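You operate a simulated robot arm through the tools that you are given. There is no shell and no other tool. Be economical: measure what you need, move in short steps, check, and stop when the job is done.

Carry out the task below with a simulated robot arm. There is one attempt and no reset: what you move stays moved.

## Task
Find the load at which the tape sample parts, and log it.
Fine: pull knob to 0 before the clamp shuts; open the clamp last.

It is judged by the outcome, as a careful person would: the job done as asked, and still so three seconds after it is handed in. It fails if anything else is knocked over, pushed out of place, dropped, spilled or broken.

## Robot
A 7-joint arm with a two-finger parallel gripper, fixed in place. Base frame: the origin is at the foot of the arm, x ahead of it, y to its left, z up. Lengths are in m, angles in degrees, forces in N, time in s.
With the tool pointing down near the work surface it reaches from about 0.3 to 0.68 m from the base axis. Its first joint turns from -66.0 to 66.0 degrees. Payload 1.57 kg.
The TCP is the grasp point between the finger pads, 0.03 m short of the fingertips. In the tool frame z runs along the fingers and y along their closing line. Largest opening 0.11 m; finger width 0.024, thickness 0.012; the body of the gripper, 0.048 by 0.112 m, starts 0.078 m behind the TCP.
Orientation is that of the tool frame in the base frame, as a unit quaternion [x, y, z, w]. With the fingers straight down and closing along the base's y, the tool's x points along the base's -x, its y along +y and its z along -z.

## Interface
- The arm moves only by the tool apply_moves. Its argument "targets" is a list of rows, each an object of numbers (a shift or turn left out is 0, a gripper value left out holds the last): "dx", "dy", "dz": the shift along the base's x, y, z in m; "ax", "ay", "az": the turn, a rotation vector about the base's x, y, z in degrees; "grip": the opening in per cent of the stroke, from 0 (shut) to 100 (fully open). In form: [{"dx": .., "dy": .., "dz": .., "ax": .., "ay": .., "az": .., "grip": ..}, ...]. A call has 1 to 12 rows; each row is the pose to reach, as a shift and turn from the pose commanded when the call began. Rows are played at 5 a second. More than 0.05 m and 8.6 degrees between two rows, or a gripper value outside its range, and nothing of the call is played. Where a pose cannot be reached the arm comes as near as it can. A force on the tool above 90 N (or 10 N above the force at the start of the call, whichever is more), or a blocked arm, ends the call early, and 0.2 s more pass. Each finger travels about 0.108 m/s and halts on what it meets, pressing with about 31 N; the grip force reading is that of the motor and also rises with nothing between the fingers. The clock runs only during rows and for 0.2 s after the last one: add rows that repeat a pose to give the fingers time. It gives the time, the measured TCP pose, the force on the tool (base axes), the opening and the grip force at its end, in the units of the frame above (readings bear some noise), with the torque about the TCP (base axes, N m) and any sound that the robot's microphone picked up.
- Cameras (640 x 400 px; columns grow to the right, rows downward): "scene" is fixed at [0.166, -0.4078, 1.388]; the picture's right is [0.68, -0.73, 0.00], its down [-0.54, -0.51, -0.67] and it looks along [0.49, 0.46, -0.74] (base axes); focal length 214 px, centre (320, 200). "wrist" rides on the gripper at [0.07, 0.016, -0.141] in the tool frame; the picture's right is [-0.23, 0.97, 0.00], its down [-0.86, -0.20, -0.48] and it looks along [-0.47, -0.11, 0.88] (tool axes); focal length 222 px, centre (320, 200). There is no depth. A picture from a camera that has moved, and an enlarged one, comes with that camera's place and axes in the base frame and with its lens.
- get_image(camera): a new picture of that camera. It takes no simulated time.
- enlarge(camera, box): a new picture of the part [left, top, right, bottom] of that camera's present view, enlarged. It takes no simulated time.
- close_job(): hands the job in; it is judged then, once.

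Work in short steps. Places have to be worked out from the pictures, the camera data and where the tool is seen: move nearer, look again, correct. Check each grasp and each placing, and mend what went wrong. You have 120 turns and 64 pictures in all, those below and enlarged ones among them. Open the gripper and draw the arm clear of the work before you hand the job in, unless the task says otherwise; then end with one line.

The tools are called as a command line: name --argument value ..., lists and objects as JSON in quotes. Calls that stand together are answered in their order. apply_moves: Moves the arm, as the interface text tells. Its arguments: {"type":"object","properties":{"targets":{"type":"array","items":{"type":"object","properties":{"dx":{"type":"number"},"dy":{"type":"number"},"dz":{"type":"number"},"ax":{"type":"number"},"ay":{"type":"number"},"az":{"type":"number"},"grip":{"type":"number"}}}}},"required":["targets"]} The other tools are called the same way: get_image (camera) takes a picture; enlarge (camera, box) takes an enlarged picture of a part of a camera's view; close_job () hands the job in.

At the start:

```text
time_s: 0.0
position: [0.3531, -0.0585, 1.3174]
tool_rot: [-0.001, 1.0, 0.0, 0.0]
contact_force: [0.3, 0.0, 0.1]
ft_torque: [0.0, -0.01, -0.03]
opening: 0.1099
gripper_force: 0.0
```

scene: 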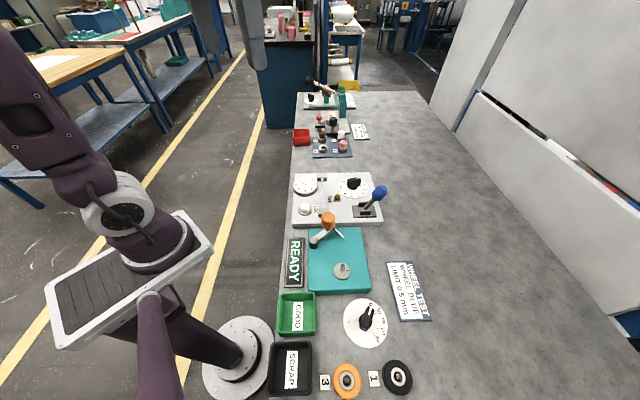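
wrist: 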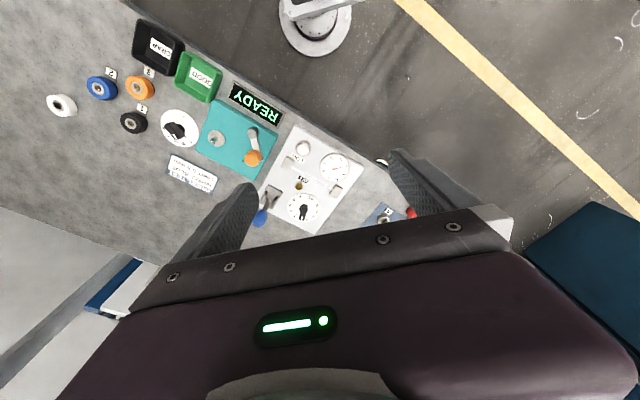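

The bench has several stations; I need to identify the tape tester. I'll enlarge the scene camera over them.

enlarge --camera "scene" --box '[280, 70, 400, 160]'

enlarge --camera "scene" --box '[270, 160, 410, 240]'

enlarge --camera "scene" --box '[260, 210, 440, 400]'

```text
4.44 times, centred on (340, 115) of scene
camera zoom: at [0.166, -0.4078, 1.388], right [0.68, -0.73, 0.0], down [-0.54, -0.51, -0.67], along [0.49, 0.46, -0.74], focal length 953 px, centre (231, 578)
```

zoom: 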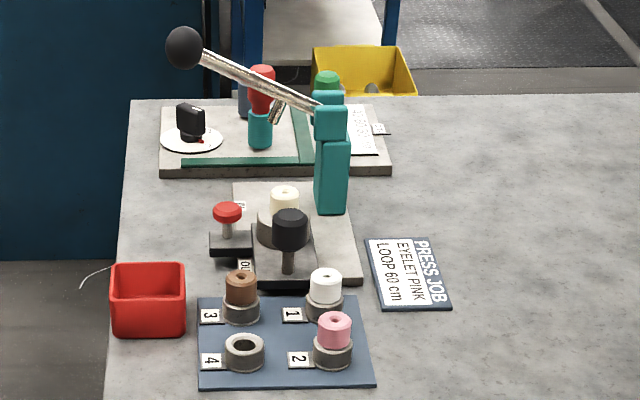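

```text
4.57 times, centred on (340, 200) of scene
camera zoom: at [0.166, -0.4078, 1.388], right [0.68, -0.73, 0.0], down [-0.54, -0.51, -0.67], along [0.49, 0.46, -0.74], focal length 980 px, centre (229, 200)
```

zoom: 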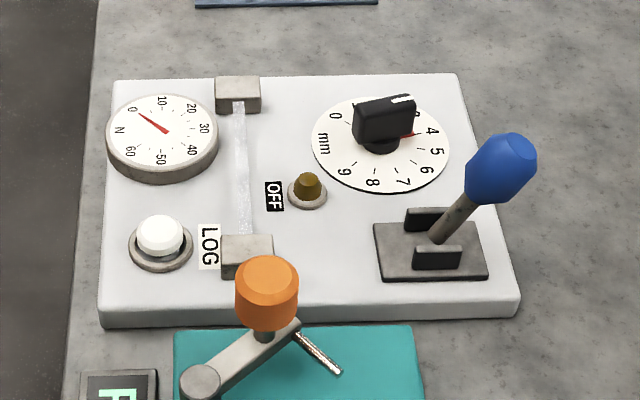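

```text
2.11 times, centred on (350, 305) of scene
camera zoom: at [0.166, -0.4078, 1.388], right [0.68, -0.73, 0.0], down [-0.54, -0.51, -0.67], along [0.49, 0.46, -0.74], focal length 452 px, centre (257, -21)
```

zoom: 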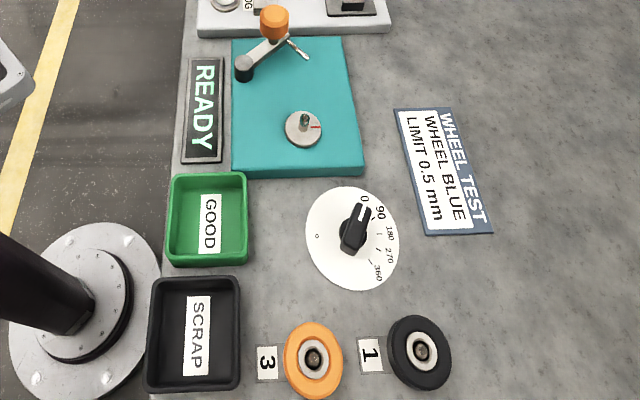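

The tape tester is the white plate: N dial, LOG button, lamp, mm pull knob, and blue clamp lever. I'll look at it from the wrist as well.

enlarge --camera "wrist" --box '[240, 110, 400, 240]'

enlarge --camera "scene" --box '[335, 165, 395, 225]'

```text
3.08 times, centred on (320, 175) of wrist
camera zoom: at [0.2833, -0.0414, 1.4588], right [0.23, 0.97, 0.0], down [0.86, -0.2, 0.48], along [0.47, -0.11, -0.88], focal length 684 px, centre (320, 277)
```

zoom: 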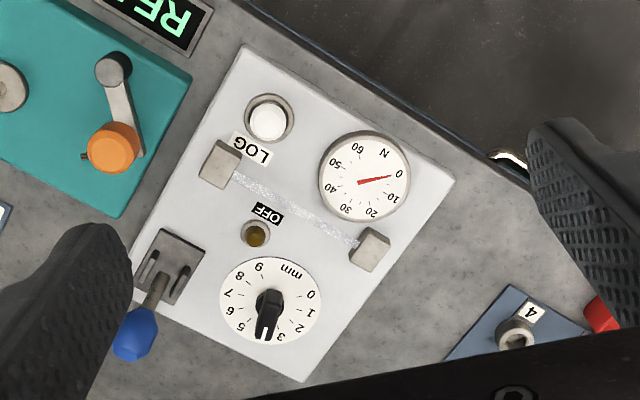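

```text
6.67 times, centred on (365, 195) of scene
camera zoom: at [0.166, -0.4078, 1.388], right [0.68, -0.73, 0.0], down [-0.54, -0.51, -0.67], along [0.49, 0.46, -0.74], focal length 1430 px, centre (20, 233)
```

zoom: 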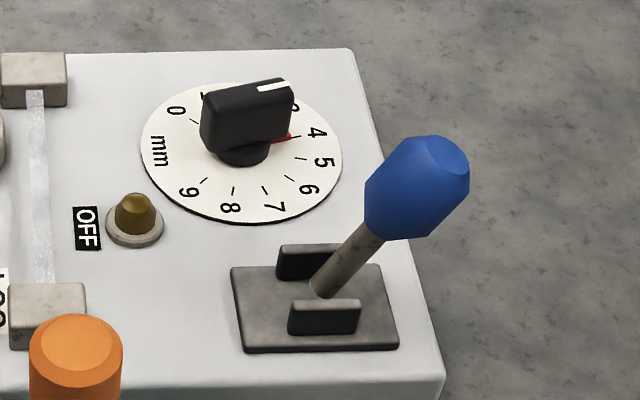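

Pull knob reads about 4 mm, axis near (0.582, -0.158), top near z 0.955, and 0 mm lies about 110° anticlockwise. I'll move above it at z≈1.12, aligned to its bar, with the fingers half open.

apply_moves --targets '[{"dx": 0.028, "dy": -0.0125, "dz": -0.02, "az": -2.5, "grip": 50}, {"dx": 0.056, "dy": -0.025, "dz": -0.045, "az": -5, "grip": 50}, {"dx": 0.084, "dy": -0.0375, "dz": -0.07, "az": -7.5, "grip": 50}, {"dx": 0.112, "dy": -0.05, "dz": -0.095, "az": -10, "grip": 50}, {"dx": 0.14, "dy": -0.0625, "dz": -0.12, "az": -12.5, "grip": 50}, {"dx": 0.168, "dy": -0.075, "dz": -0.145, "az": -15, "grip": 50}, {"dx": 0.196, "dy": -0.0875, "dz": -0.17, "az": -17.5, "grip": 50}, {"dx": 0.227, "dy": -0.0995, "dz": -0.197, "az": -20, "grip": 50}, {"dx": 0.227, "dy": -0.0995, "dz": -0.197, "az": -20, "grip": 50}]'

get_image --camera "wrist"

get_image --camera "scene"

```text
time_s: 2.0
position: [0.5805, -0.1577, 1.121]
tool_rot: [0.173, 0.985, 0.0, 0.0]
contact_force: [-0.5, -0.3, 0.4]
ft_torque: [0.03, 0.0, 0.04]
opening: 0.0548
gripper_force: 0.0
```

```text
56 pictures are left
camera wrist: at [0.5209, -0.1175, 1.263], right [0.55, 0.84, 0.0], down [0.74, -0.48, 0.48], along [0.4, -0.26, -0.88], focal length 222 px, centre (320, 200)
```

wrist: 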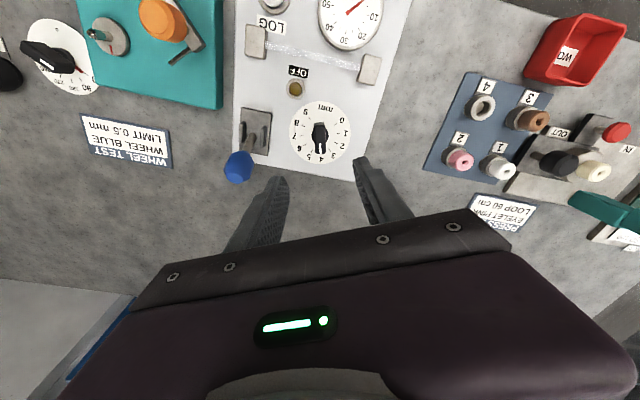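

```text
55 pictures are left
```

scene: 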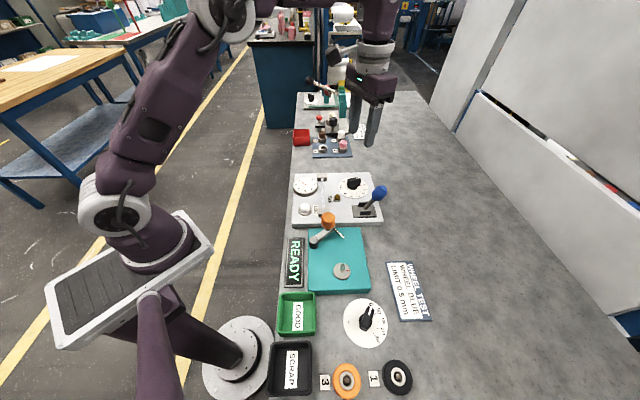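

Knob sits at about (0.580, -0.157), right under the tool. I'll enlarge for its exact angle.

enlarge --camera "wrist" --box '[230, 60, 390, 190]'

```text
3.08 times, centred on (310, 125) of wrist
camera zoom: at [0.5209, -0.1175, 1.263], right [0.55, 0.84, 0.0], down [0.74, -0.48, 0.48], along [0.4, -0.26, -0.88], focal length 684 px, centre (351, 431)
```

zoom: 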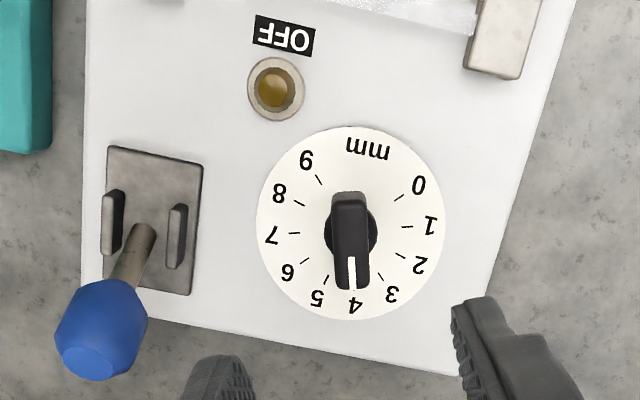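

Bar points at 4 (-33° in base) and the scale is 30° per mm, so 0 is +120°. I'll turn another -13° and lower over it to z≈0.975.

apply_moves --targets '[{"dy": 0.0005, "dz": -0.03, "az": -6.5, "grip": 50}, {"dy": 0.001, "dz": -0.065, "az": -13, "grip": 50}, {"dy": 0.001, "dz": -0.1, "az": -13, "grip": 50}, {"dy": 0.001, "dz": -0.125, "az": -13, "grip": 50}, {"dy": 0.001, "dz": -0.146, "az": -13, "grip": 50}, {"dy": 0.001, "dz": -0.146, "az": -13, "grip": 50}]'

enlarge --camera "scene" --box '[280, 140, 410, 240]'

enlarge --camera "wrist" --box '[240, 60, 420, 240]'

```text
time_s: 3.4
position: [0.58, -0.1576, 0.9728]
tool_rot: [0.285, 0.959, 0.0, 0.0]
contact_force: [-0.7, -0.4, -0.3]
ft_torque: [-0.03, 0.0, 0.01]
opening: 0.055
gripper_force: 0.0
```

```text
4.00 times, centred on (345, 190) of scene
camera zoom: at [0.166, -0.4078, 1.388], right [0.68, -0.73, 0.0], down [-0.54, -0.51, -0.67], along [0.49, 0.46, -0.74], focal length 858 px, centre (220, 240)
```

zoom: 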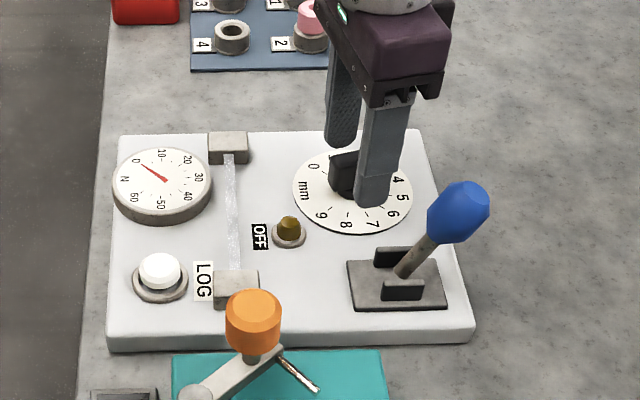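

```text
2.22 times, centred on (330, 150) of wrist
camera zoom: at [0.5308, -0.1056, 1.1148], right [0.72, 0.69, 0.0], down [0.61, -0.63, 0.48], along [0.33, -0.34, -0.88], focal length 494 px, centre (298, 311)
```

zoom: 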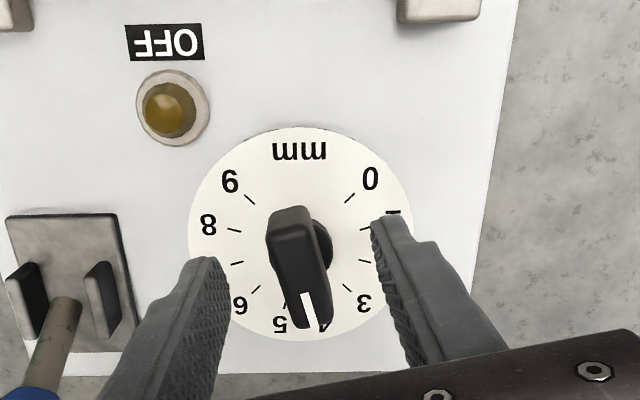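

Fingers straddle the bar well. I'll lower 8 mm more and close gently.

apply_moves --targets '[{"dz": -0.004, "grip": 50}, {"dz": -0.008, "grip": 50}, {"dz": -0.008, "grip": 30}, {"dz": -0.008, "grip": 10}, {"dz": -0.008, "grip": 0}, {"dz": -0.008, "grip": 0}]'

enlarge --camera "wrist" --box '[240, 60, 420, 240]'

```text
time_s: 4.8
position: [0.58, -0.1564, 0.9663]
tool_rot: [0.283, 0.959, -0.001, 0.001]
contact_force: [2.8, 3.5, -2.3]
ft_torque: [-0.19, -0.38, 0.0]
opening: 0.016
gripper_force: 31.6
```

```text
2.22 times, centred on (330, 150) of wrist
camera zoom: at [0.5307, -0.1048, 1.1073], right [0.72, 0.69, 0.0], down [0.61, -0.63, 0.48], along [0.33, -0.34, -0.88], focal length 494 px, centre (298, 311)
```

zoom: 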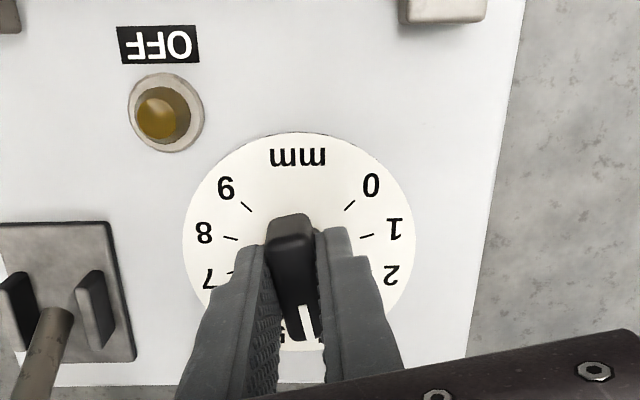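

Firm grip on the bar (16 mm). Now turning anticlockwise toward 0, 96° first, with a small centring shift.

apply_moves --targets '[{"dx": 0.0008, "dy": 0.001, "az": 8}, {"dx": 0.0008, "dy": 0.001, "az": 16}, {"dx": 0.0008, "dy": 0.001, "az": 24}, {"dx": 0.0008, "dy": 0.001, "az": 32}, {"dx": 0.0008, "dy": 0.001, "az": 40}, {"dx": 0.0008, "dy": 0.001, "az": 48}, {"dx": 0.0008, "dy": 0.001, "az": 56}, {"dx": 0.0008, "dy": 0.001, "az": 64}, {"dx": 0.0008, "dy": 0.001, "az": 72}, {"dx": 0.0008, "dy": 0.001, "az": 80}, {"dx": 0.0008, "dy": 0.001, "az": 88}, {"dx": 0.0008, "dy": 0.001, "az": 96}]'

enlarge --camera "scene" --box '[280, 140, 410, 240]'

enlarge --camera "wrist" --box '[240, 60, 420, 240]'

```text
time_s: 7.4
position: [0.5823, -0.1575, 0.9672]
tool_rot: [-0.525, 0.851, -0.003, 0.0]
contact_force: [21.0, -37.2, -10.5]
ft_torque: [0.01, -0.03, -0.03]
opening: 0.0158
gripper_force: 31.5
```

```text
4.00 times, centred on (345, 190) of scene
camera zoom: at [0.1668, -0.4089, 1.3876], right [0.68, -0.73, 0.0], down [-0.54, -0.5, -0.67], along [0.49, 0.46, -0.74], focal length 858 px, centre (220, 240)
```

zoom: 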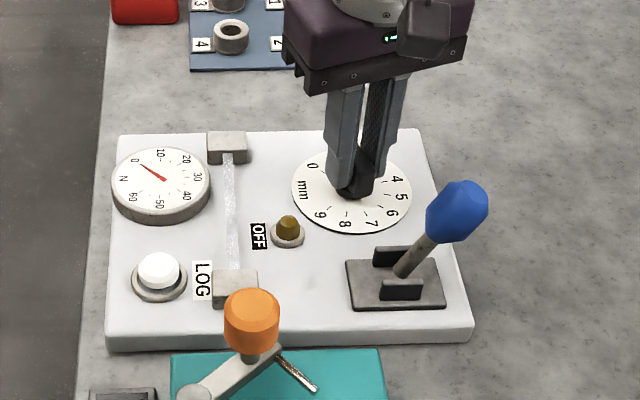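

```text
2.22 times, centred on (330, 150) of wrist
camera zoom: at [0.5354, -0.2122, 1.1084], right [-0.77, 0.64, -0.01], down [0.56, 0.68, 0.48], along [0.31, 0.36, -0.88], focal length 494 px, centre (298, 311)
```

zoom: 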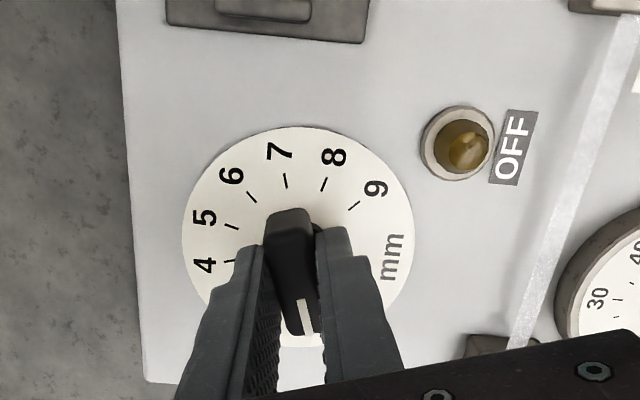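

A 43 N side load shows I'm about 2 mm off the axis toward -x/+y; I'll shift (+2,-2) mm to relieve it, then turn the remaining 24°.

apply_moves --targets '[{"dx": 0.001, "dy": -0.001}, {"dx": 0.0018, "dy": -0.002}, {"dx": 0.0018, "dy": -0.002, "az": 8}, {"dx": 0.0018, "dy": -0.002, "az": 16}, {"dx": 0.0018, "dy": -0.002, "az": 24}, {"dx": 0.0018, "dy": -0.002, "az": 24}]'

enlarge --camera "wrist" --box '[240, 60, 420, 240]'

```text
time_s: 8.8
position: [0.5829, -0.1568, 0.9681]
tool_rot: [-0.688, 0.725, 0.0, 0.0]
contact_force: [2.0, -19.9, 11.6]
ft_torque: [-0.11, -0.09, 0.03]
opening: 0.0159
gripper_force: 31.2
```

```text
2.22 times, centred on (330, 150) of wrist
camera zoom: at [0.5627, -0.2264, 1.1083], right [-0.96, 0.28, 0.0], down [0.24, 0.84, 0.48], along [0.13, 0.46, -0.88], focal length 494 px, centre (298, 311)
```

zoom: 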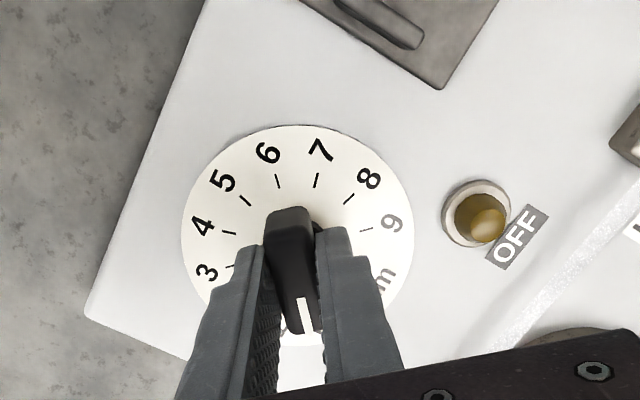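

Tool is at 87°, which should be 0 mm. I'll open, rise, and verify.

apply_moves --targets '[{"grip": 20}, {"grip": 45}, {"grip": 45}, {"dz": 0.04, "grip": 45}, {"dz": 0.085, "grip": 45}, {"dz": 0.13, "grip": 45}, {"dz": 0.13, "grip": 45}]'

enlarge --camera "wrist" --box '[220, 50, 420, 210]'

enlarge --camera "scene" --box '[285, 165, 395, 235]'

```text
time_s: 10.4
position: [0.5832, -0.1579, 1.0983]
tool_rot: [-0.688, 0.725, 0.001, 0.001]
contact_force: [0.3, -0.1, -0.7]
ft_torque: [0.0, 0.01, 0.01]
opening: 0.0496
gripper_force: 0.0
```

```text
2.50 times, centred on (320, 130) of wrist
camera zoom: at [0.5636, -0.2267, 1.2396], right [-0.96, 0.28, 0.0], down [0.24, 0.84, 0.48], along [0.13, 0.46, -0.88], focal length 555 px, centre (320, 375)
```

zoom: 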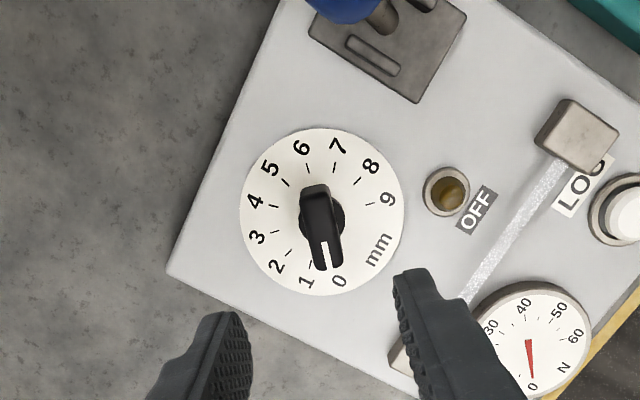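

```text
5.71 times, centred on (340, 200) of scene
camera zoom: at [0.166, -0.4078, 1.388], right [0.68, -0.73, 0.0], down [-0.54, -0.51, -0.67], along [0.49, 0.46, -0.74], focal length 1226 px, centre (206, 200)
```

zoom: 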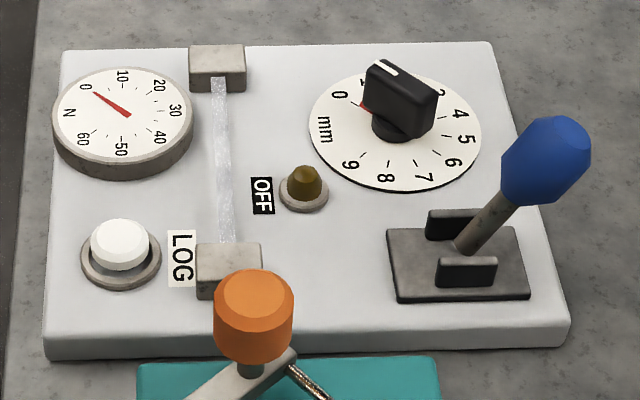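

I'll zoom in to verify the pointer sits exactly on 0.

enlarge --camera "scene" --box '[335, 172, 372, 200]'

enlarge --camera "wrist" --box '[290, 90, 355, 140]'

```text
14.29 times, centred on (354, 186) of scene
camera zoom: at [0.166, -0.4078, 1.388], right [0.68, -0.73, 0.0], down [-0.54, -0.51, -0.67], along [0.49, 0.46, -0.74], focal length 3064 px, centre (-159, 400)
```

zoom: 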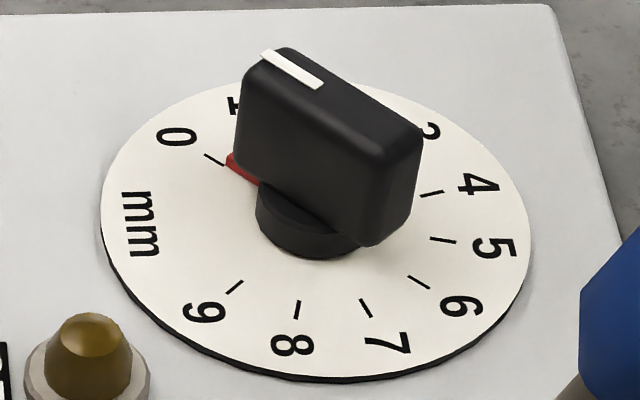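

```text
8.00 times, centred on (322, 115) of wrist
camera zoom: at [0.5636, -0.2267, 1.2396], right [-0.96, 0.28, 0.0], down [0.24, 0.84, 0.48], along [0.13, 0.46, -0.88], focal length 1777 px, centre (300, 880)
```

zoom: 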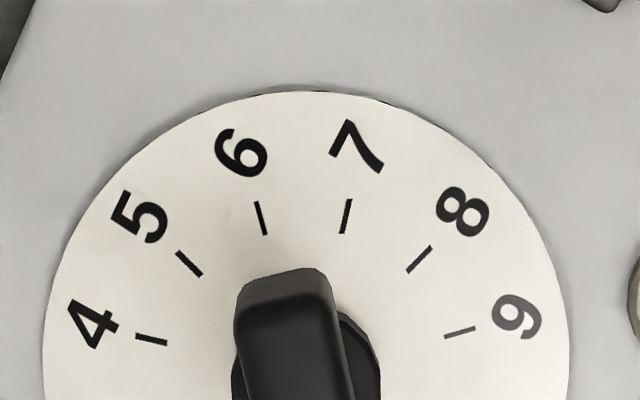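

The red pointer appears a few degrees short of the 0 tick (toward 1). I'll regrip and nudge about 4° more anticlockwise.

apply_moves --targets '[{"dz": -0.045, "grip": 45}, {"dz": -0.09, "grip": 45}, {"dz": -0.131, "grip": 45}, {"dz": -0.131, "grip": 20}, {"dz": -0.131, "grip": 0}, {"dz": -0.131, "grip": 0}, {"dz": -0.131, "az": 2}, {"dz": -0.131, "az": 4}, {"dz": -0.131, "az": 4}]'

apply_moves --targets '[{"grip": 20}, {"grip": 45}, {"grip": 45}, {"dz": 0.04, "grip": 45}, {"dz": 0.085, "grip": 45}, {"dz": 0.13, "grip": 45}, {"dz": 0.13, "grip": 45}]'

enlarge --camera "scene" --box '[335, 172, 372, 200]'

```text
time_s: 12.4
position: [0.5822, -0.1564, 0.9637]
tool_rot: [0.714, -0.7, -0.001, 0.0]
contact_force: [1.1, 0.9, -23.0]
ft_torque: [-0.4, -0.48, -0.12]
opening: 0.0161
gripper_force: 31.8
```

```text
time_s: 14.0
position: [0.5831, -0.1572, 1.0962]
tool_rot: [0.713, -0.701, 0.001, 0.0]
contact_force: [0.5, -0.2, -0.2]
ft_torque: [-0.03, 0.01, 0.01]
opening: 0.0496
gripper_force: 0.1
```

```text
14.29 times, centred on (354, 186) of scene
camera zoom: at [0.166, -0.4078, 1.388], right [0.68, -0.73, 0.0], down [-0.54, -0.51, -0.67], along [0.49, 0.46, -0.74], focal length 3064 px, centre (-159, 400)
```

zoom: 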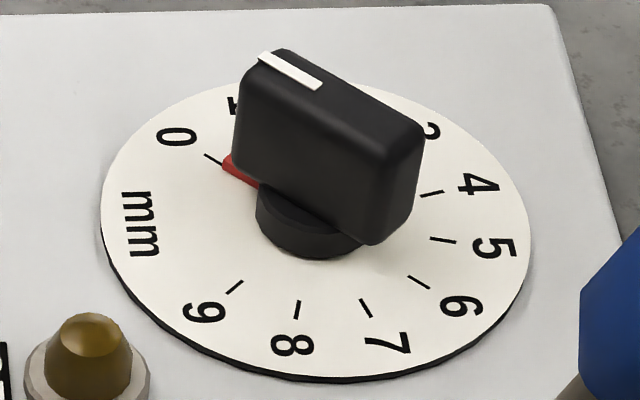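

The pointer is now on 0. Next the clamp lever: I'll move above the blue knob with the closing line along its swing direction and look.

apply_moves --targets '[{"dx": -0.004, "dy": -0.015, "dz": 0.01, "az": -8, "grip": 60}, {"dx": -0.009, "dy": -0.03, "dz": 0.02, "az": -16, "grip": 60}, {"dx": -0.015, "dy": -0.05, "dz": 0.03, "az": -24, "grip": 60}, {"dx": -0.02, "dy": -0.07, "dz": 0.03, "az": -32, "grip": 60}, {"dx": -0.026, "dy": -0.085, "dz": 0.03, "az": -40, "grip": 60}, {"dx": -0.031, "dy": -0.1, "dz": 0.03, "az": -46, "grip": 60}, {"dx": -0.031, "dy": -0.1, "dz": 0.03, "az": -46, "grip": 60}]'

get_image --camera "wrist"

```text
time_s: 15.6
position: [0.5527, -0.2583, 1.1261]
tool_rot: [-0.381, 0.924, 0.0, 0.0]
contact_force: [0.8, -0.6, -0.7]
ft_torque: [0.02, -0.03, 0.01]
opening: 0.0657
gripper_force: 0.1
```

```text
42 pictures are left
camera wrist: at [0.4918, -0.2959, 1.267], right [-0.53, 0.85, 0.0], down [0.75, 0.46, 0.48], along [0.41, 0.25, -0.88], focal length 222 px, centre (320, 200)
```

wrist: 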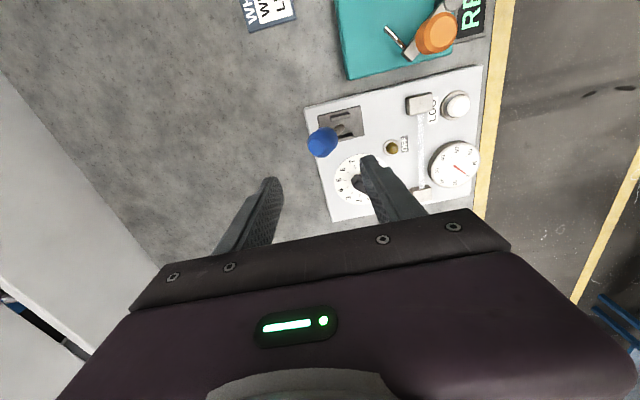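

Blue knob at about (0.550, -0.257, 0.987), pivot about (0.528, -0.238). I'll lower with the fingers straddling it, narrow them, and check.

apply_moves --targets '[{"dx": -0.001, "dy": 0.001, "dz": -0.04, "grip": 60}, {"dx": -0.002, "dy": 0.001, "dz": -0.08, "grip": 60}, {"dx": -0.002, "dy": 0.001, "dz": -0.11, "grip": 60}, {"dx": -0.002, "dy": 0.001, "dz": -0.128, "grip": 60}, {"dx": -0.002, "dy": 0.001, "dz": -0.128, "grip": 44}, {"dx": -0.002, "dy": 0.001, "dz": -0.128, "grip": 44}]'

enlarge --camera "scene" --box '[285, 140, 415, 240]'

```text
time_s: 17.0
position: [0.5498, -0.2553, 0.9974]
tool_rot: [-0.383, 0.924, -0.001, 0.0]
contact_force: [0.2, 0.5, 0.1]
ft_torque: [0.0, -0.01, 0.0]
opening: 0.048
gripper_force: 0.0
```

```text
4.00 times, centred on (350, 190) of scene
camera zoom: at [0.166, -0.4078, 1.388], right [0.68, -0.73, 0.0], down [-0.54, -0.51, -0.67], along [0.49, 0.46, -0.74], focal length 858 px, centre (200, 240)
```

zoom: 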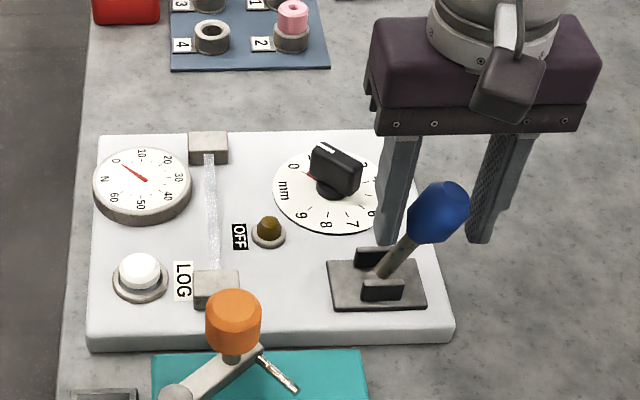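

enlarge --camera "wrist" --box '[240, 60, 420, 240]'

```text
2.22 times, centred on (330, 150) of wrist
camera zoom: at [0.4899, -0.2925, 1.139], right [-0.53, 0.85, 0.0], down [0.75, 0.46, 0.48], along [0.41, 0.25, -0.88], focal length 494 px, centre (298, 311)
```

zoom: 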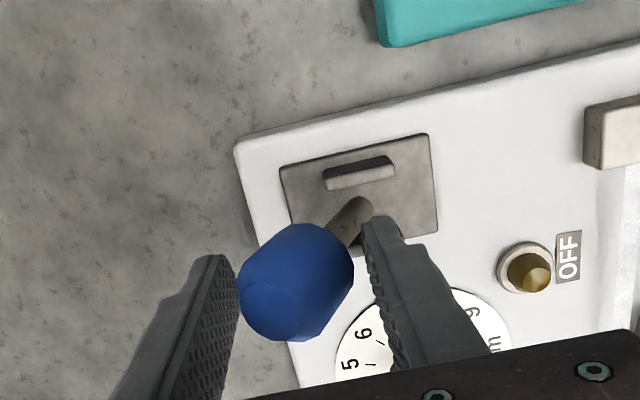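

Knob is well between the pads. Now pushing it along -v (inward) in steps.

apply_moves --targets '[{"dx": -0.007, "dy": 0.007}, {"dx": -0.014, "dy": 0.014}, {"dx": -0.021, "dy": 0.021}, {"dx": -0.028, "dy": 0.028}, {"dx": -0.035, "dy": 0.035}, {"dx": -0.042, "dy": 0.042}, {"dx": -0.047, "dy": 0.047}, {"dx": -0.047, "dy": 0.047}]'

enlarge --camera "scene" --box '[285, 140, 415, 240]'

```text
time_s: 18.8
position: [0.502, -0.2085, 0.9993]
tool_rot: [-0.382, 0.924, -0.002, 0.0]
contact_force: [4.5, -4.2, 3.6]
ft_torque: [-0.2, -0.2, 0.05]
opening: 0.0537
gripper_force: 3.1
```

```text
4.00 times, centred on (350, 190) of scene
camera zoom: at [0.1661, -0.4079, 1.388], right [0.68, -0.73, 0.0], down [-0.54, -0.51, -0.67], along [0.49, 0.46, -0.74], focal length 858 px, centre (200, 240)
```

zoom: 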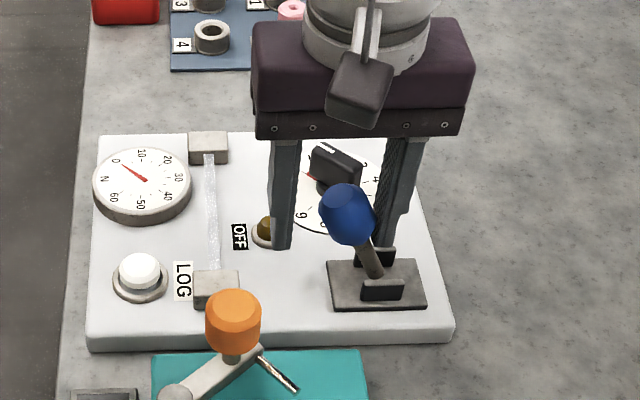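

Lever has swung over; still a light 6 N load, so I'll push about 14 mm more toward the end stop.

apply_moves --targets '[{"dx": -0.004, "dy": 0.004}, {"dx": -0.008, "dy": 0.008}, {"dx": -0.012, "dy": 0.012}, {"dx": -0.012, "dy": 0.012}]'

enlarge --camera "scene" --box '[285, 140, 415, 240]'

```text
time_s: 19.8
position: [0.4936, -0.2005, 0.9985]
tool_rot: [-0.382, 0.924, -0.004, 0.002]
contact_force: [22.9, -27.6, 2.5]
ft_torque: [-0.92, -0.54, -0.1]
opening: 0.0806
gripper_force: 18.3
```

```text
4.00 times, centred on (350, 190) of scene
camera zoom: at [0.1666, -0.4086, 1.3877], right [0.68, -0.73, 0.0], down [-0.54, -0.5, -0.67], along [0.49, 0.46, -0.74], focal length 858 px, centre (200, 240)
```

zoom: 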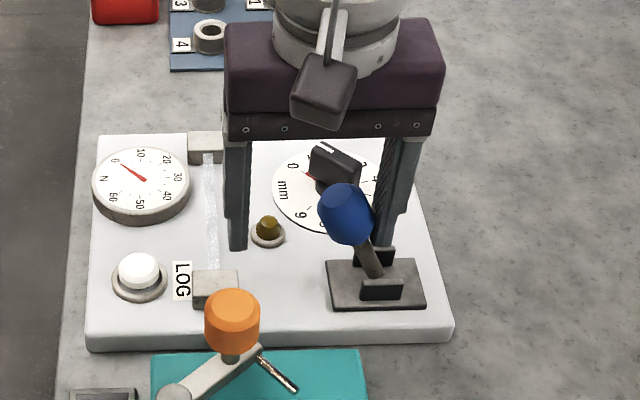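

Lever is at its stop (36 N). I'll back off a little, widen, and lift to look.

apply_moves --targets '[{"dx": 0.006, "dy": -0.006, "grip": 70}, {"dx": 0.012, "dy": -0.012, "grip": 70}, {"dx": 0.012, "dy": -0.012, "grip": 70}, {"dx": 0.012, "dy": -0.012, "dz": 0.04, "grip": 70}, {"dx": 0.012, "dy": -0.012, "dz": 0.08, "grip": 70}, {"dx": 0.012, "dy": -0.012, "dz": 0.12, "grip": 70}, {"dx": 0.012, "dy": -0.012, "dz": 0.12, "grip": 70}]'

enlarge --camera "scene" --box '[285, 165, 395, 235]'

```text
time_s: 21.4
position: [0.5018, -0.2097, 1.118]
tool_rot: [-0.383, 0.924, -0.001, 0.001]
contact_force: [0.2, -0.1, -0.3]
ft_torque: [0.03, -0.02, -0.01]
opening: 0.0767
gripper_force: 0.1
```

```text
5.71 times, centred on (340, 200) of scene
camera zoom: at [0.166, -0.4078, 1.388], right [0.68, -0.73, 0.0], down [-0.54, -0.51, -0.67], along [0.49, 0.46, -0.74], focal length 1226 px, centre (206, 200)
```

zoom: 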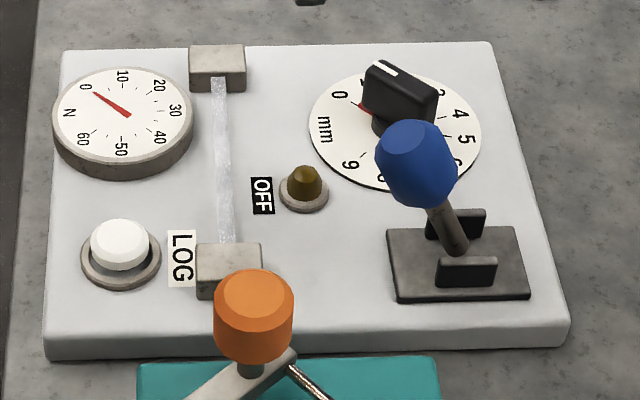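

Lever is fully over. Now back above the pull knob, turning to its 0 alignment.

apply_moves --targets '[{"dx": 0.013, "dy": 0.009, "az": 8, "grip": 50}, {"dx": 0.026, "dy": 0.018, "az": 16, "grip": 50}, {"dx": 0.04, "dy": 0.027, "az": 24, "grip": 50}, {"dx": 0.054, "dy": 0.036, "dz": -0.005, "az": 32, "grip": 50}, {"dx": 0.068, "dy": 0.045, "dz": -0.012, "az": 40, "grip": 50}, {"dx": 0.0807, "dy": 0.0527, "dz": -0.02, "az": 46, "grip": 50}, {"dx": 0.0807, "dy": 0.0527, "dz": -0.02, "az": 46, "grip": 50}]'

apply_moves --targets '[{"dz": -0.045, "grip": 45}, {"dz": -0.09, "grip": 45}, {"dz": -0.13, "grip": 45}, {"dz": -0.13, "grip": 45}, {"dz": -0.13, "grip": 20}, {"dz": -0.13, "grip": 0}, {"dz": -0.13, "grip": 0}]'

enlarge --camera "scene" --box '[285, 165, 395, 235]'

```text
time_s: 23.0
position: [0.5826, -0.1552, 1.0993]
tool_rot: [0.714, -0.7, 0.0, 0.0]
contact_force: [0.5, -0.4, 0.0]
ft_torque: [-0.03, -0.02, 0.0]
opening: 0.0549
gripper_force: 0.0
```

```text
time_s: 24.6
position: [0.5825, -0.1594, 0.9682]
tool_rot: [0.714, -0.701, -0.002, 0.001]
contact_force: [-18.2, 1.3, -2.6]
ft_torque: [-0.45, -0.17, -0.06]
opening: 0.0162
gripper_force: 31.9
```

```text
5.71 times, centred on (340, 200) of scene
camera zoom: at [0.1656, -0.4078, 1.3881], right [0.68, -0.73, 0.0], down [-0.54, -0.51, -0.67], along [0.49, 0.46, -0.74], focal length 1226 px, centre (206, 200)
```

zoom: 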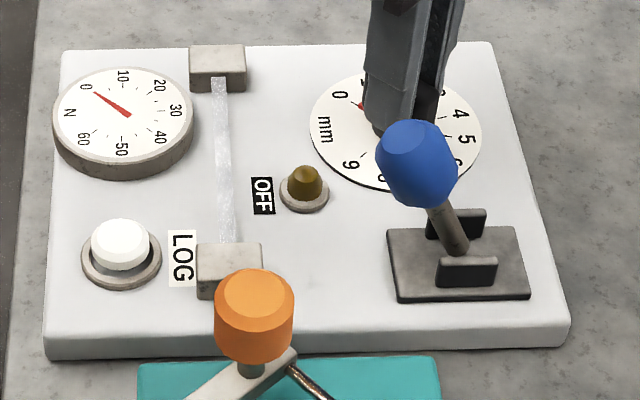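

Gripped at 0, needle at 0. Starting the pull clockwise: 24° (≈0.8 mm), then read the dial.

apply_moves --targets '[{"dx": -0.001, "dy": 0.001, "az": -6}, {"dx": -0.001, "dy": 0.001, "az": -12}, {"dx": -0.001, "dy": 0.001, "az": -18}, {"dx": -0.001, "dy": 0.001, "az": -24}]'

enlarge --camera "scene" --box '[285, 165, 395, 235]'

```text
time_s: 25.6
position: [0.5818, -0.1589, 0.9679]
tool_rot: [-0.551, 0.835, -0.001, -0.001]
contact_force: [-12.5, -25.0, -3.0]
ft_torque: [-0.36, 0.61, -0.04]
opening: 0.0149
gripper_force: 31.2
```

```text
5.71 times, centred on (340, 200) of scene
camera zoom: at [0.1658, -0.4085, 1.3878], right [0.68, -0.73, 0.0], down [-0.54, -0.5, -0.67], along [0.49, 0.46, -0.74], focal length 1226 px, centre (206, 200)
```

zoom: 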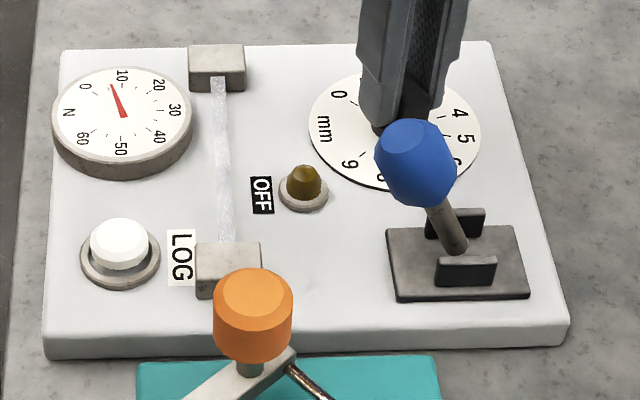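

Load ≈8 N at 0.8 mm, so about 10 N/mm. I'll continue in small steps, reading each time.

apply_moves --targets '[{"dx": -0.001, "dy": -0.001, "az": -4}, {"dx": -0.001, "dy": -0.001, "az": -8}, {"dx": -0.001, "dy": -0.001, "az": -12}]'

enlarge --camera "scene" --box '[285, 165, 345, 210]'

apply_moves --targets '[{"az": -4}, {"az": -8}, {"az": -12}]'

enlarge --camera "scene" --box '[285, 165, 345, 210]'

```text
time_s: 26.4
position: [0.5807, -0.1574, 0.9675]
tool_rot: [-0.462, 0.887, -0.002, 0.0]
contact_force: [-3.9, -29.0, 2.6]
ft_torque: [0.02, 0.13, -0.03]
opening: 0.0159
gripper_force: 30.9
```

```text
8.89 times, centred on (315, 188) of scene
camera zoom: at [0.1659, -0.4086, 1.3878], right [0.68, -0.73, 0.0], down [-0.54, -0.5, -0.67], along [0.49, 0.46, -0.74], focal length 1906 px, centre (364, 311)
```

zoom: 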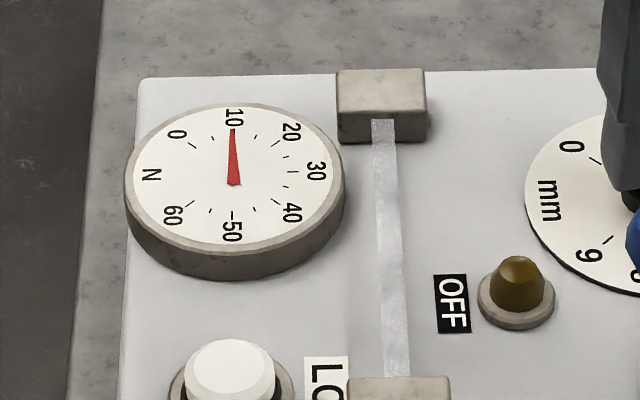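

```text
time_s: 27.2
position: [0.5802, -0.1588, 0.9685]
tool_rot: [-0.366, 0.93, -0.001, 0.0]
contact_force: [0.1, -25.5, 12.2]
ft_torque: [-0.36, 0.57, 0.03]
opening: 0.0159
gripper_force: 31.3
```

```text
8.89 times, centred on (315, 188) of scene
camera zoom: at [0.1658, -0.4084, 1.3878], right [0.68, -0.73, 0.0], down [-0.54, -0.5, -0.67], along [0.49, 0.46, -0.74], focal length 1906 px, centre (364, 311)
```

zoom: 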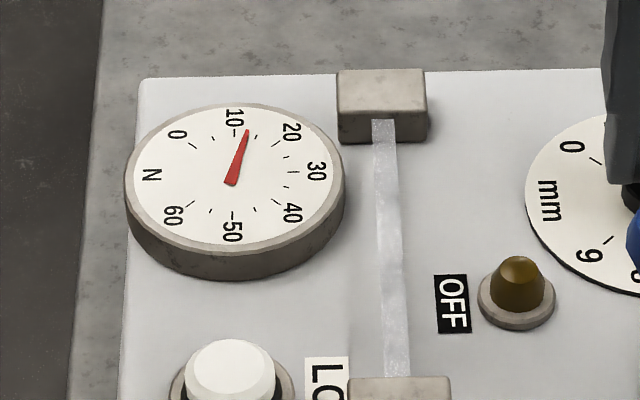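

Load about 10 N, then 13.5 N at 1.6 mm. Continuing.

apply_moves --targets '[{"dy": -0.001, "az": -4}, {"dy": -0.001, "az": -8}, {"dy": -0.001, "az": -12}]'

enlarge --camera "scene" --box '[285, 165, 345, 210]'

apply_moves --targets '[{"az": -4}, {"az": -8}, {"az": -12}]'

enlarge --camera "scene" --box '[285, 165, 345, 210]'

```text
time_s: 28.0
position: [0.5809, -0.1575, 0.9679]
tool_rot: [-0.267, 0.964, 0.001, 0.002]
contact_force: [1.7, -17.9, 22.0]
ft_torque: [-0.39, 0.63, 0.0]
opening: 0.0161
gripper_force: 31.2
```

```text
8.89 times, centred on (315, 188) of scene
camera zoom: at [0.1657, -0.4082, 1.3879], right [0.68, -0.73, 0.0], down [-0.54, -0.5, -0.67], along [0.49, 0.46, -0.74], focal length 1906 px, centre (364, 311)
```

zoom: 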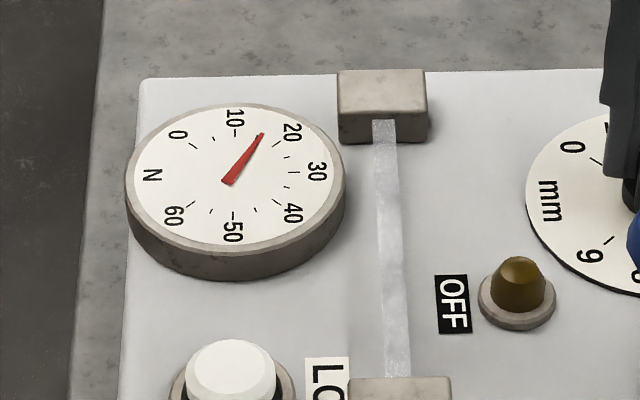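

```text
time_s: 28.8
position: [0.5812, -0.1579, 0.9683]
tool_rot: [-0.165, 0.986, -0.001, 0.001]
contact_force: [9.2, -18.3, 11.4]
ft_torque: [0.04, -1.05, 0.02]
opening: 0.016
gripper_force: 31.5
```

```text
8.89 times, centred on (315, 188) of scene
camera zoom: at [0.1661, -0.4083, 1.3879], right [0.68, -0.73, 0.0], down [-0.54, -0.5, -0.67], along [0.49, 0.46, -0.74], focal length 1906 px, centre (364, 311)
```

zoom: 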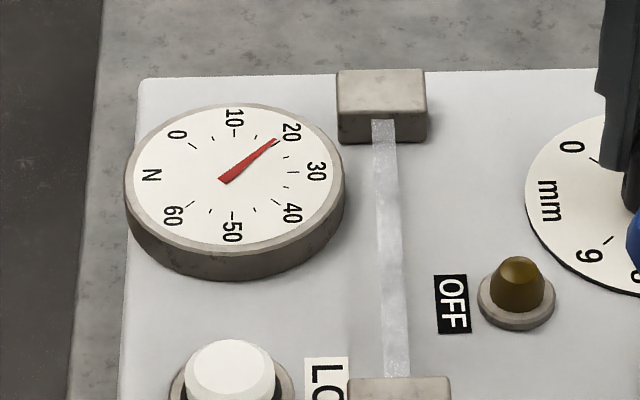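

About 20 N at 2.4 mm, roughly 3.3 N per 12°. Continuing.

apply_moves --targets '[{"dx": 0.0005, "dy": -0.0005, "az": -4}, {"dx": 0.0005, "dy": -0.0005, "az": -8}, {"dx": 0.0005, "dy": -0.0005, "az": -12}]'

enlarge --camera "scene" --box '[285, 165, 345, 210]'

apply_moves --targets '[{"az": -4}, {"az": -8}, {"az": -12}]'

enlarge --camera "scene" --box '[285, 165, 345, 210]'

```text
time_s: 29.6
position: [0.5816, -0.1567, 0.9678]
tool_rot: [-0.062, 0.998, 0.001, -0.001]
contact_force: [3.0, -7.9, 15.4]
ft_torque: [-0.2, -0.73, 0.01]
opening: 0.0159
gripper_force: 31.6
```

```text
8.89 times, centred on (315, 188) of scene
camera zoom: at [0.1658, -0.4079, 1.388], right [0.68, -0.73, 0.0], down [-0.54, -0.51, -0.67], along [0.49, 0.46, -0.74], focal length 1906 px, centre (364, 311)
```

zoom: 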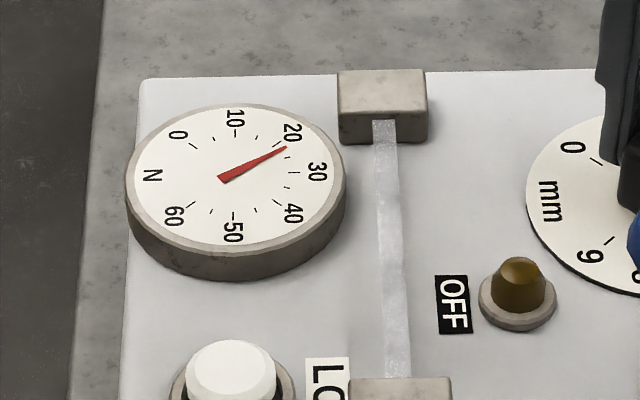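

```text
time_s: 30.4
position: [0.5806, -0.1574, 0.9674]
tool_rot: [0.044, 0.999, 0.0, 0.0]
contact_force: [3.7, -2.5, 18.1]
ft_torque: [-0.03, 0.55, 0.0]
opening: 0.0159
gripper_force: 31.2
```

```text
8.89 times, centred on (315, 188) of scene
camera zoom: at [0.1658, -0.4078, 1.388], right [0.68, -0.73, 0.0], down [-0.54, -0.51, -0.67], along [0.49, 0.46, -0.74], focal length 1906 px, centre (364, 311)
```

zoom: 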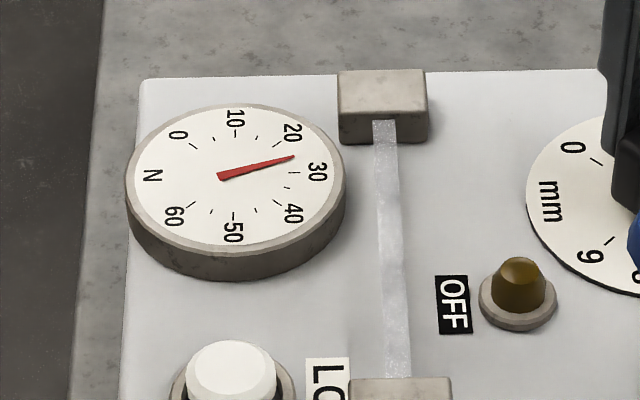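

About 26 N at 3.2 mm, tape still whole. Continuing.

apply_moves --targets '[{"az": -4}, {"az": -8}, {"az": -12}]'

enlarge --camera "scene" --box '[285, 165, 345, 210]'

apply_moves --targets '[{"az": -4}, {"az": -8}, {"az": -12}]'

enlarge --camera "scene" --box '[285, 165, 345, 210]'

```text
time_s: 31.2
position: [0.5808, -0.1562, 0.9679]
tool_rot: [0.149, 0.989, 0.0, 0.001]
contact_force: [-1.4, 2.2, 24.9]
ft_torque: [0.18, 0.47, -0.01]
opening: 0.0161
gripper_force: 31.5
```

```text
8.89 times, centred on (315, 188) of scene
camera zoom: at [0.1656, -0.4077, 1.3881], right [0.68, -0.73, 0.0], down [-0.54, -0.51, -0.67], along [0.49, 0.46, -0.74], focal length 1906 px, centre (364, 311)
```

zoom: 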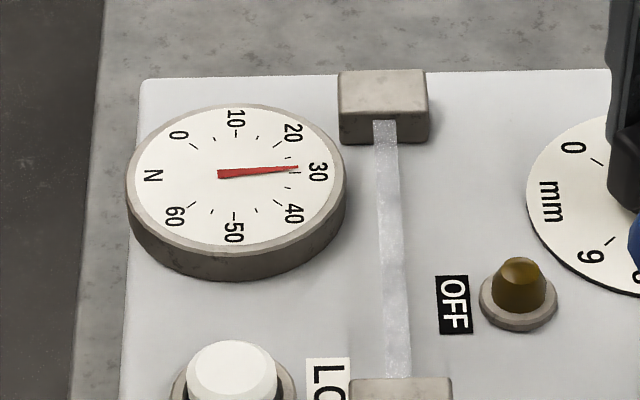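

```text
time_s: 32.0
position: [0.5822, -0.1581, 0.9678]
tool_rot: [0.25, 0.968, 0.0, 0.0]
contact_force: [-2.4, 10.5, 26.1]
ft_torque: [-0.08, -0.18, 0.01]
opening: 0.0159
gripper_force: 31.2
```

```text
8.89 times, centred on (315, 188) of scene
camera zoom: at [0.1655, -0.4074, 1.3882], right [0.68, -0.73, 0.0], down [-0.54, -0.51, -0.67], along [0.49, 0.46, -0.74], focal length 1906 px, centre (364, 311)
```

zoom: 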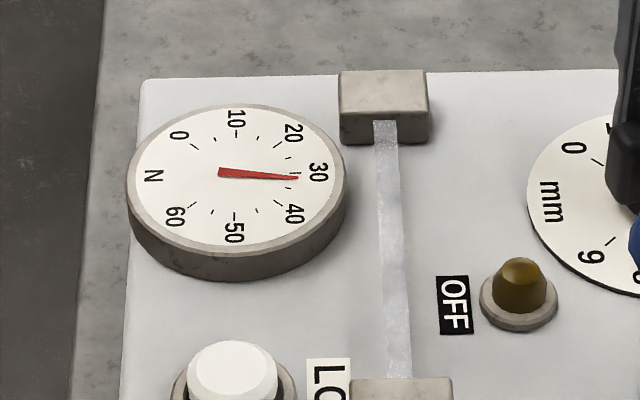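

About 32 N at 4 mm. I'll ease the vertical load by 1 mm and continue.

apply_moves --targets '[{"dz": 0.0008, "dy": 0.0005, "az": -4}, {"dz": 0.0008, "dy": 0.0005, "az": -8}, {"dz": 0.0008, "dy": 0.0005, "az": -12}]'

enlarge --camera "scene" --box '[285, 165, 345, 210]'

apply_moves --targets '[{"az": -4}, {"az": -8}, {"az": -12}]'

enlarge --camera "scene" --box '[285, 165, 345, 210]'

```text
time_s: 32.8
position: [0.5817, -0.1584, 0.9681]
tool_rot: [0.349, 0.937, 0.0, 0.0]
contact_force: [6.4, 9.6, 8.6]
ft_torque: [-0.35, -0.77, 0.01]
opening: 0.016
gripper_force: 31.5
```

```text
8.89 times, centred on (315, 188) of scene
camera zoom: at [0.166, -0.4075, 1.3881], right [0.68, -0.73, 0.0], down [-0.54, -0.51, -0.67], along [0.49, 0.46, -0.74], focal length 1906 px, centre (364, 311)
```

zoom: 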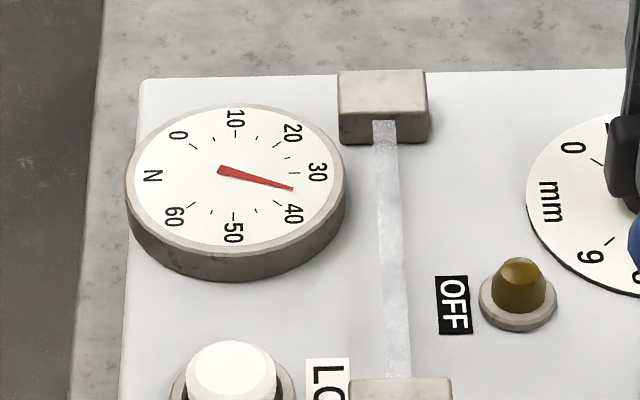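

```text
time_s: 33.6
position: [0.582, -0.1577, 0.9679]
tool_rot: [0.446, 0.895, 0.001, -0.001]
contact_force: [5.8, 12.4, 0.2]
ft_torque: [-0.48, -0.72, 0.01]
opening: 0.0158
gripper_force: 31.9
```

```text
8.89 times, centred on (315, 188) of scene
camera zoom: at [0.1662, -0.4075, 1.3881], right [0.68, -0.73, 0.0], down [-0.54, -0.51, -0.67], along [0.49, 0.46, -0.74], focal length 1906 px, centre (364, 311)
```

zoom: 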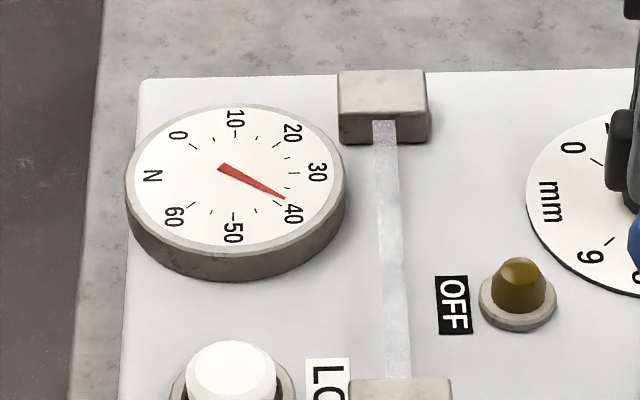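

About 38.5 N at 4.8 mm; continuing.

apply_moves --targets '[{"dx": 0.0005, "dy": 0.0008, "az": -4}, {"dx": 0.0005, "dy": 0.0008, "az": -8}, {"dx": 0.0005, "dy": 0.0008, "az": -12}]'

enlarge --camera "scene" --box '[285, 165, 345, 210]'

```text
time_s: 34.4
position: [0.5819, -0.1562, 0.9679]
tool_rot: [0.538, 0.843, 0.0, 0.0]
contact_force: [5.5, 4.2, 2.5]
ft_torque: [0.97, 0.19, 0.01]
opening: 0.0159
gripper_force: 31.2
```

```text
8.89 times, centred on (315, 188) of scene
camera zoom: at [0.1662, -0.4078, 1.388], right [0.68, -0.73, 0.0], down [-0.54, -0.51, -0.67], along [0.49, 0.46, -0.74], focal length 1906 px, centre (364, 311)
```

zoom: 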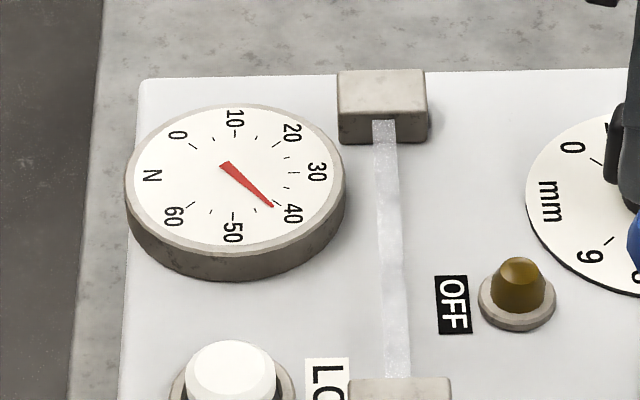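

About 41 N at 5.2 mm. Continuing with another 12°.

apply_moves --targets '[{"az": -4}, {"az": -8}, {"az": -12}]'

enlarge --camera "scene" --box '[285, 165, 345, 210]'

```text
time_s: 35.2
position: [0.5825, -0.1569, 0.9679]
tool_rot: [0.624, 0.782, 0.0, 0.0]
contact_force: [8.7, -0.8, -6.1]
ft_torque: [0.33, -0.27, 0.03]
opening: 0.0159
gripper_force: 31.4
```

```text
8.89 times, centred on (315, 188) of scene
camera zoom: at [0.1664, -0.4079, 1.3879], right [0.68, -0.73, 0.0], down [-0.54, -0.51, -0.67], along [0.49, 0.46, -0.74], focal length 1906 px, centre (364, 311)
```

zoom: 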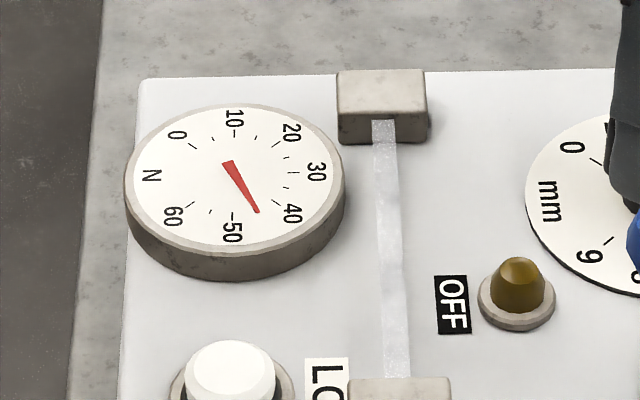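

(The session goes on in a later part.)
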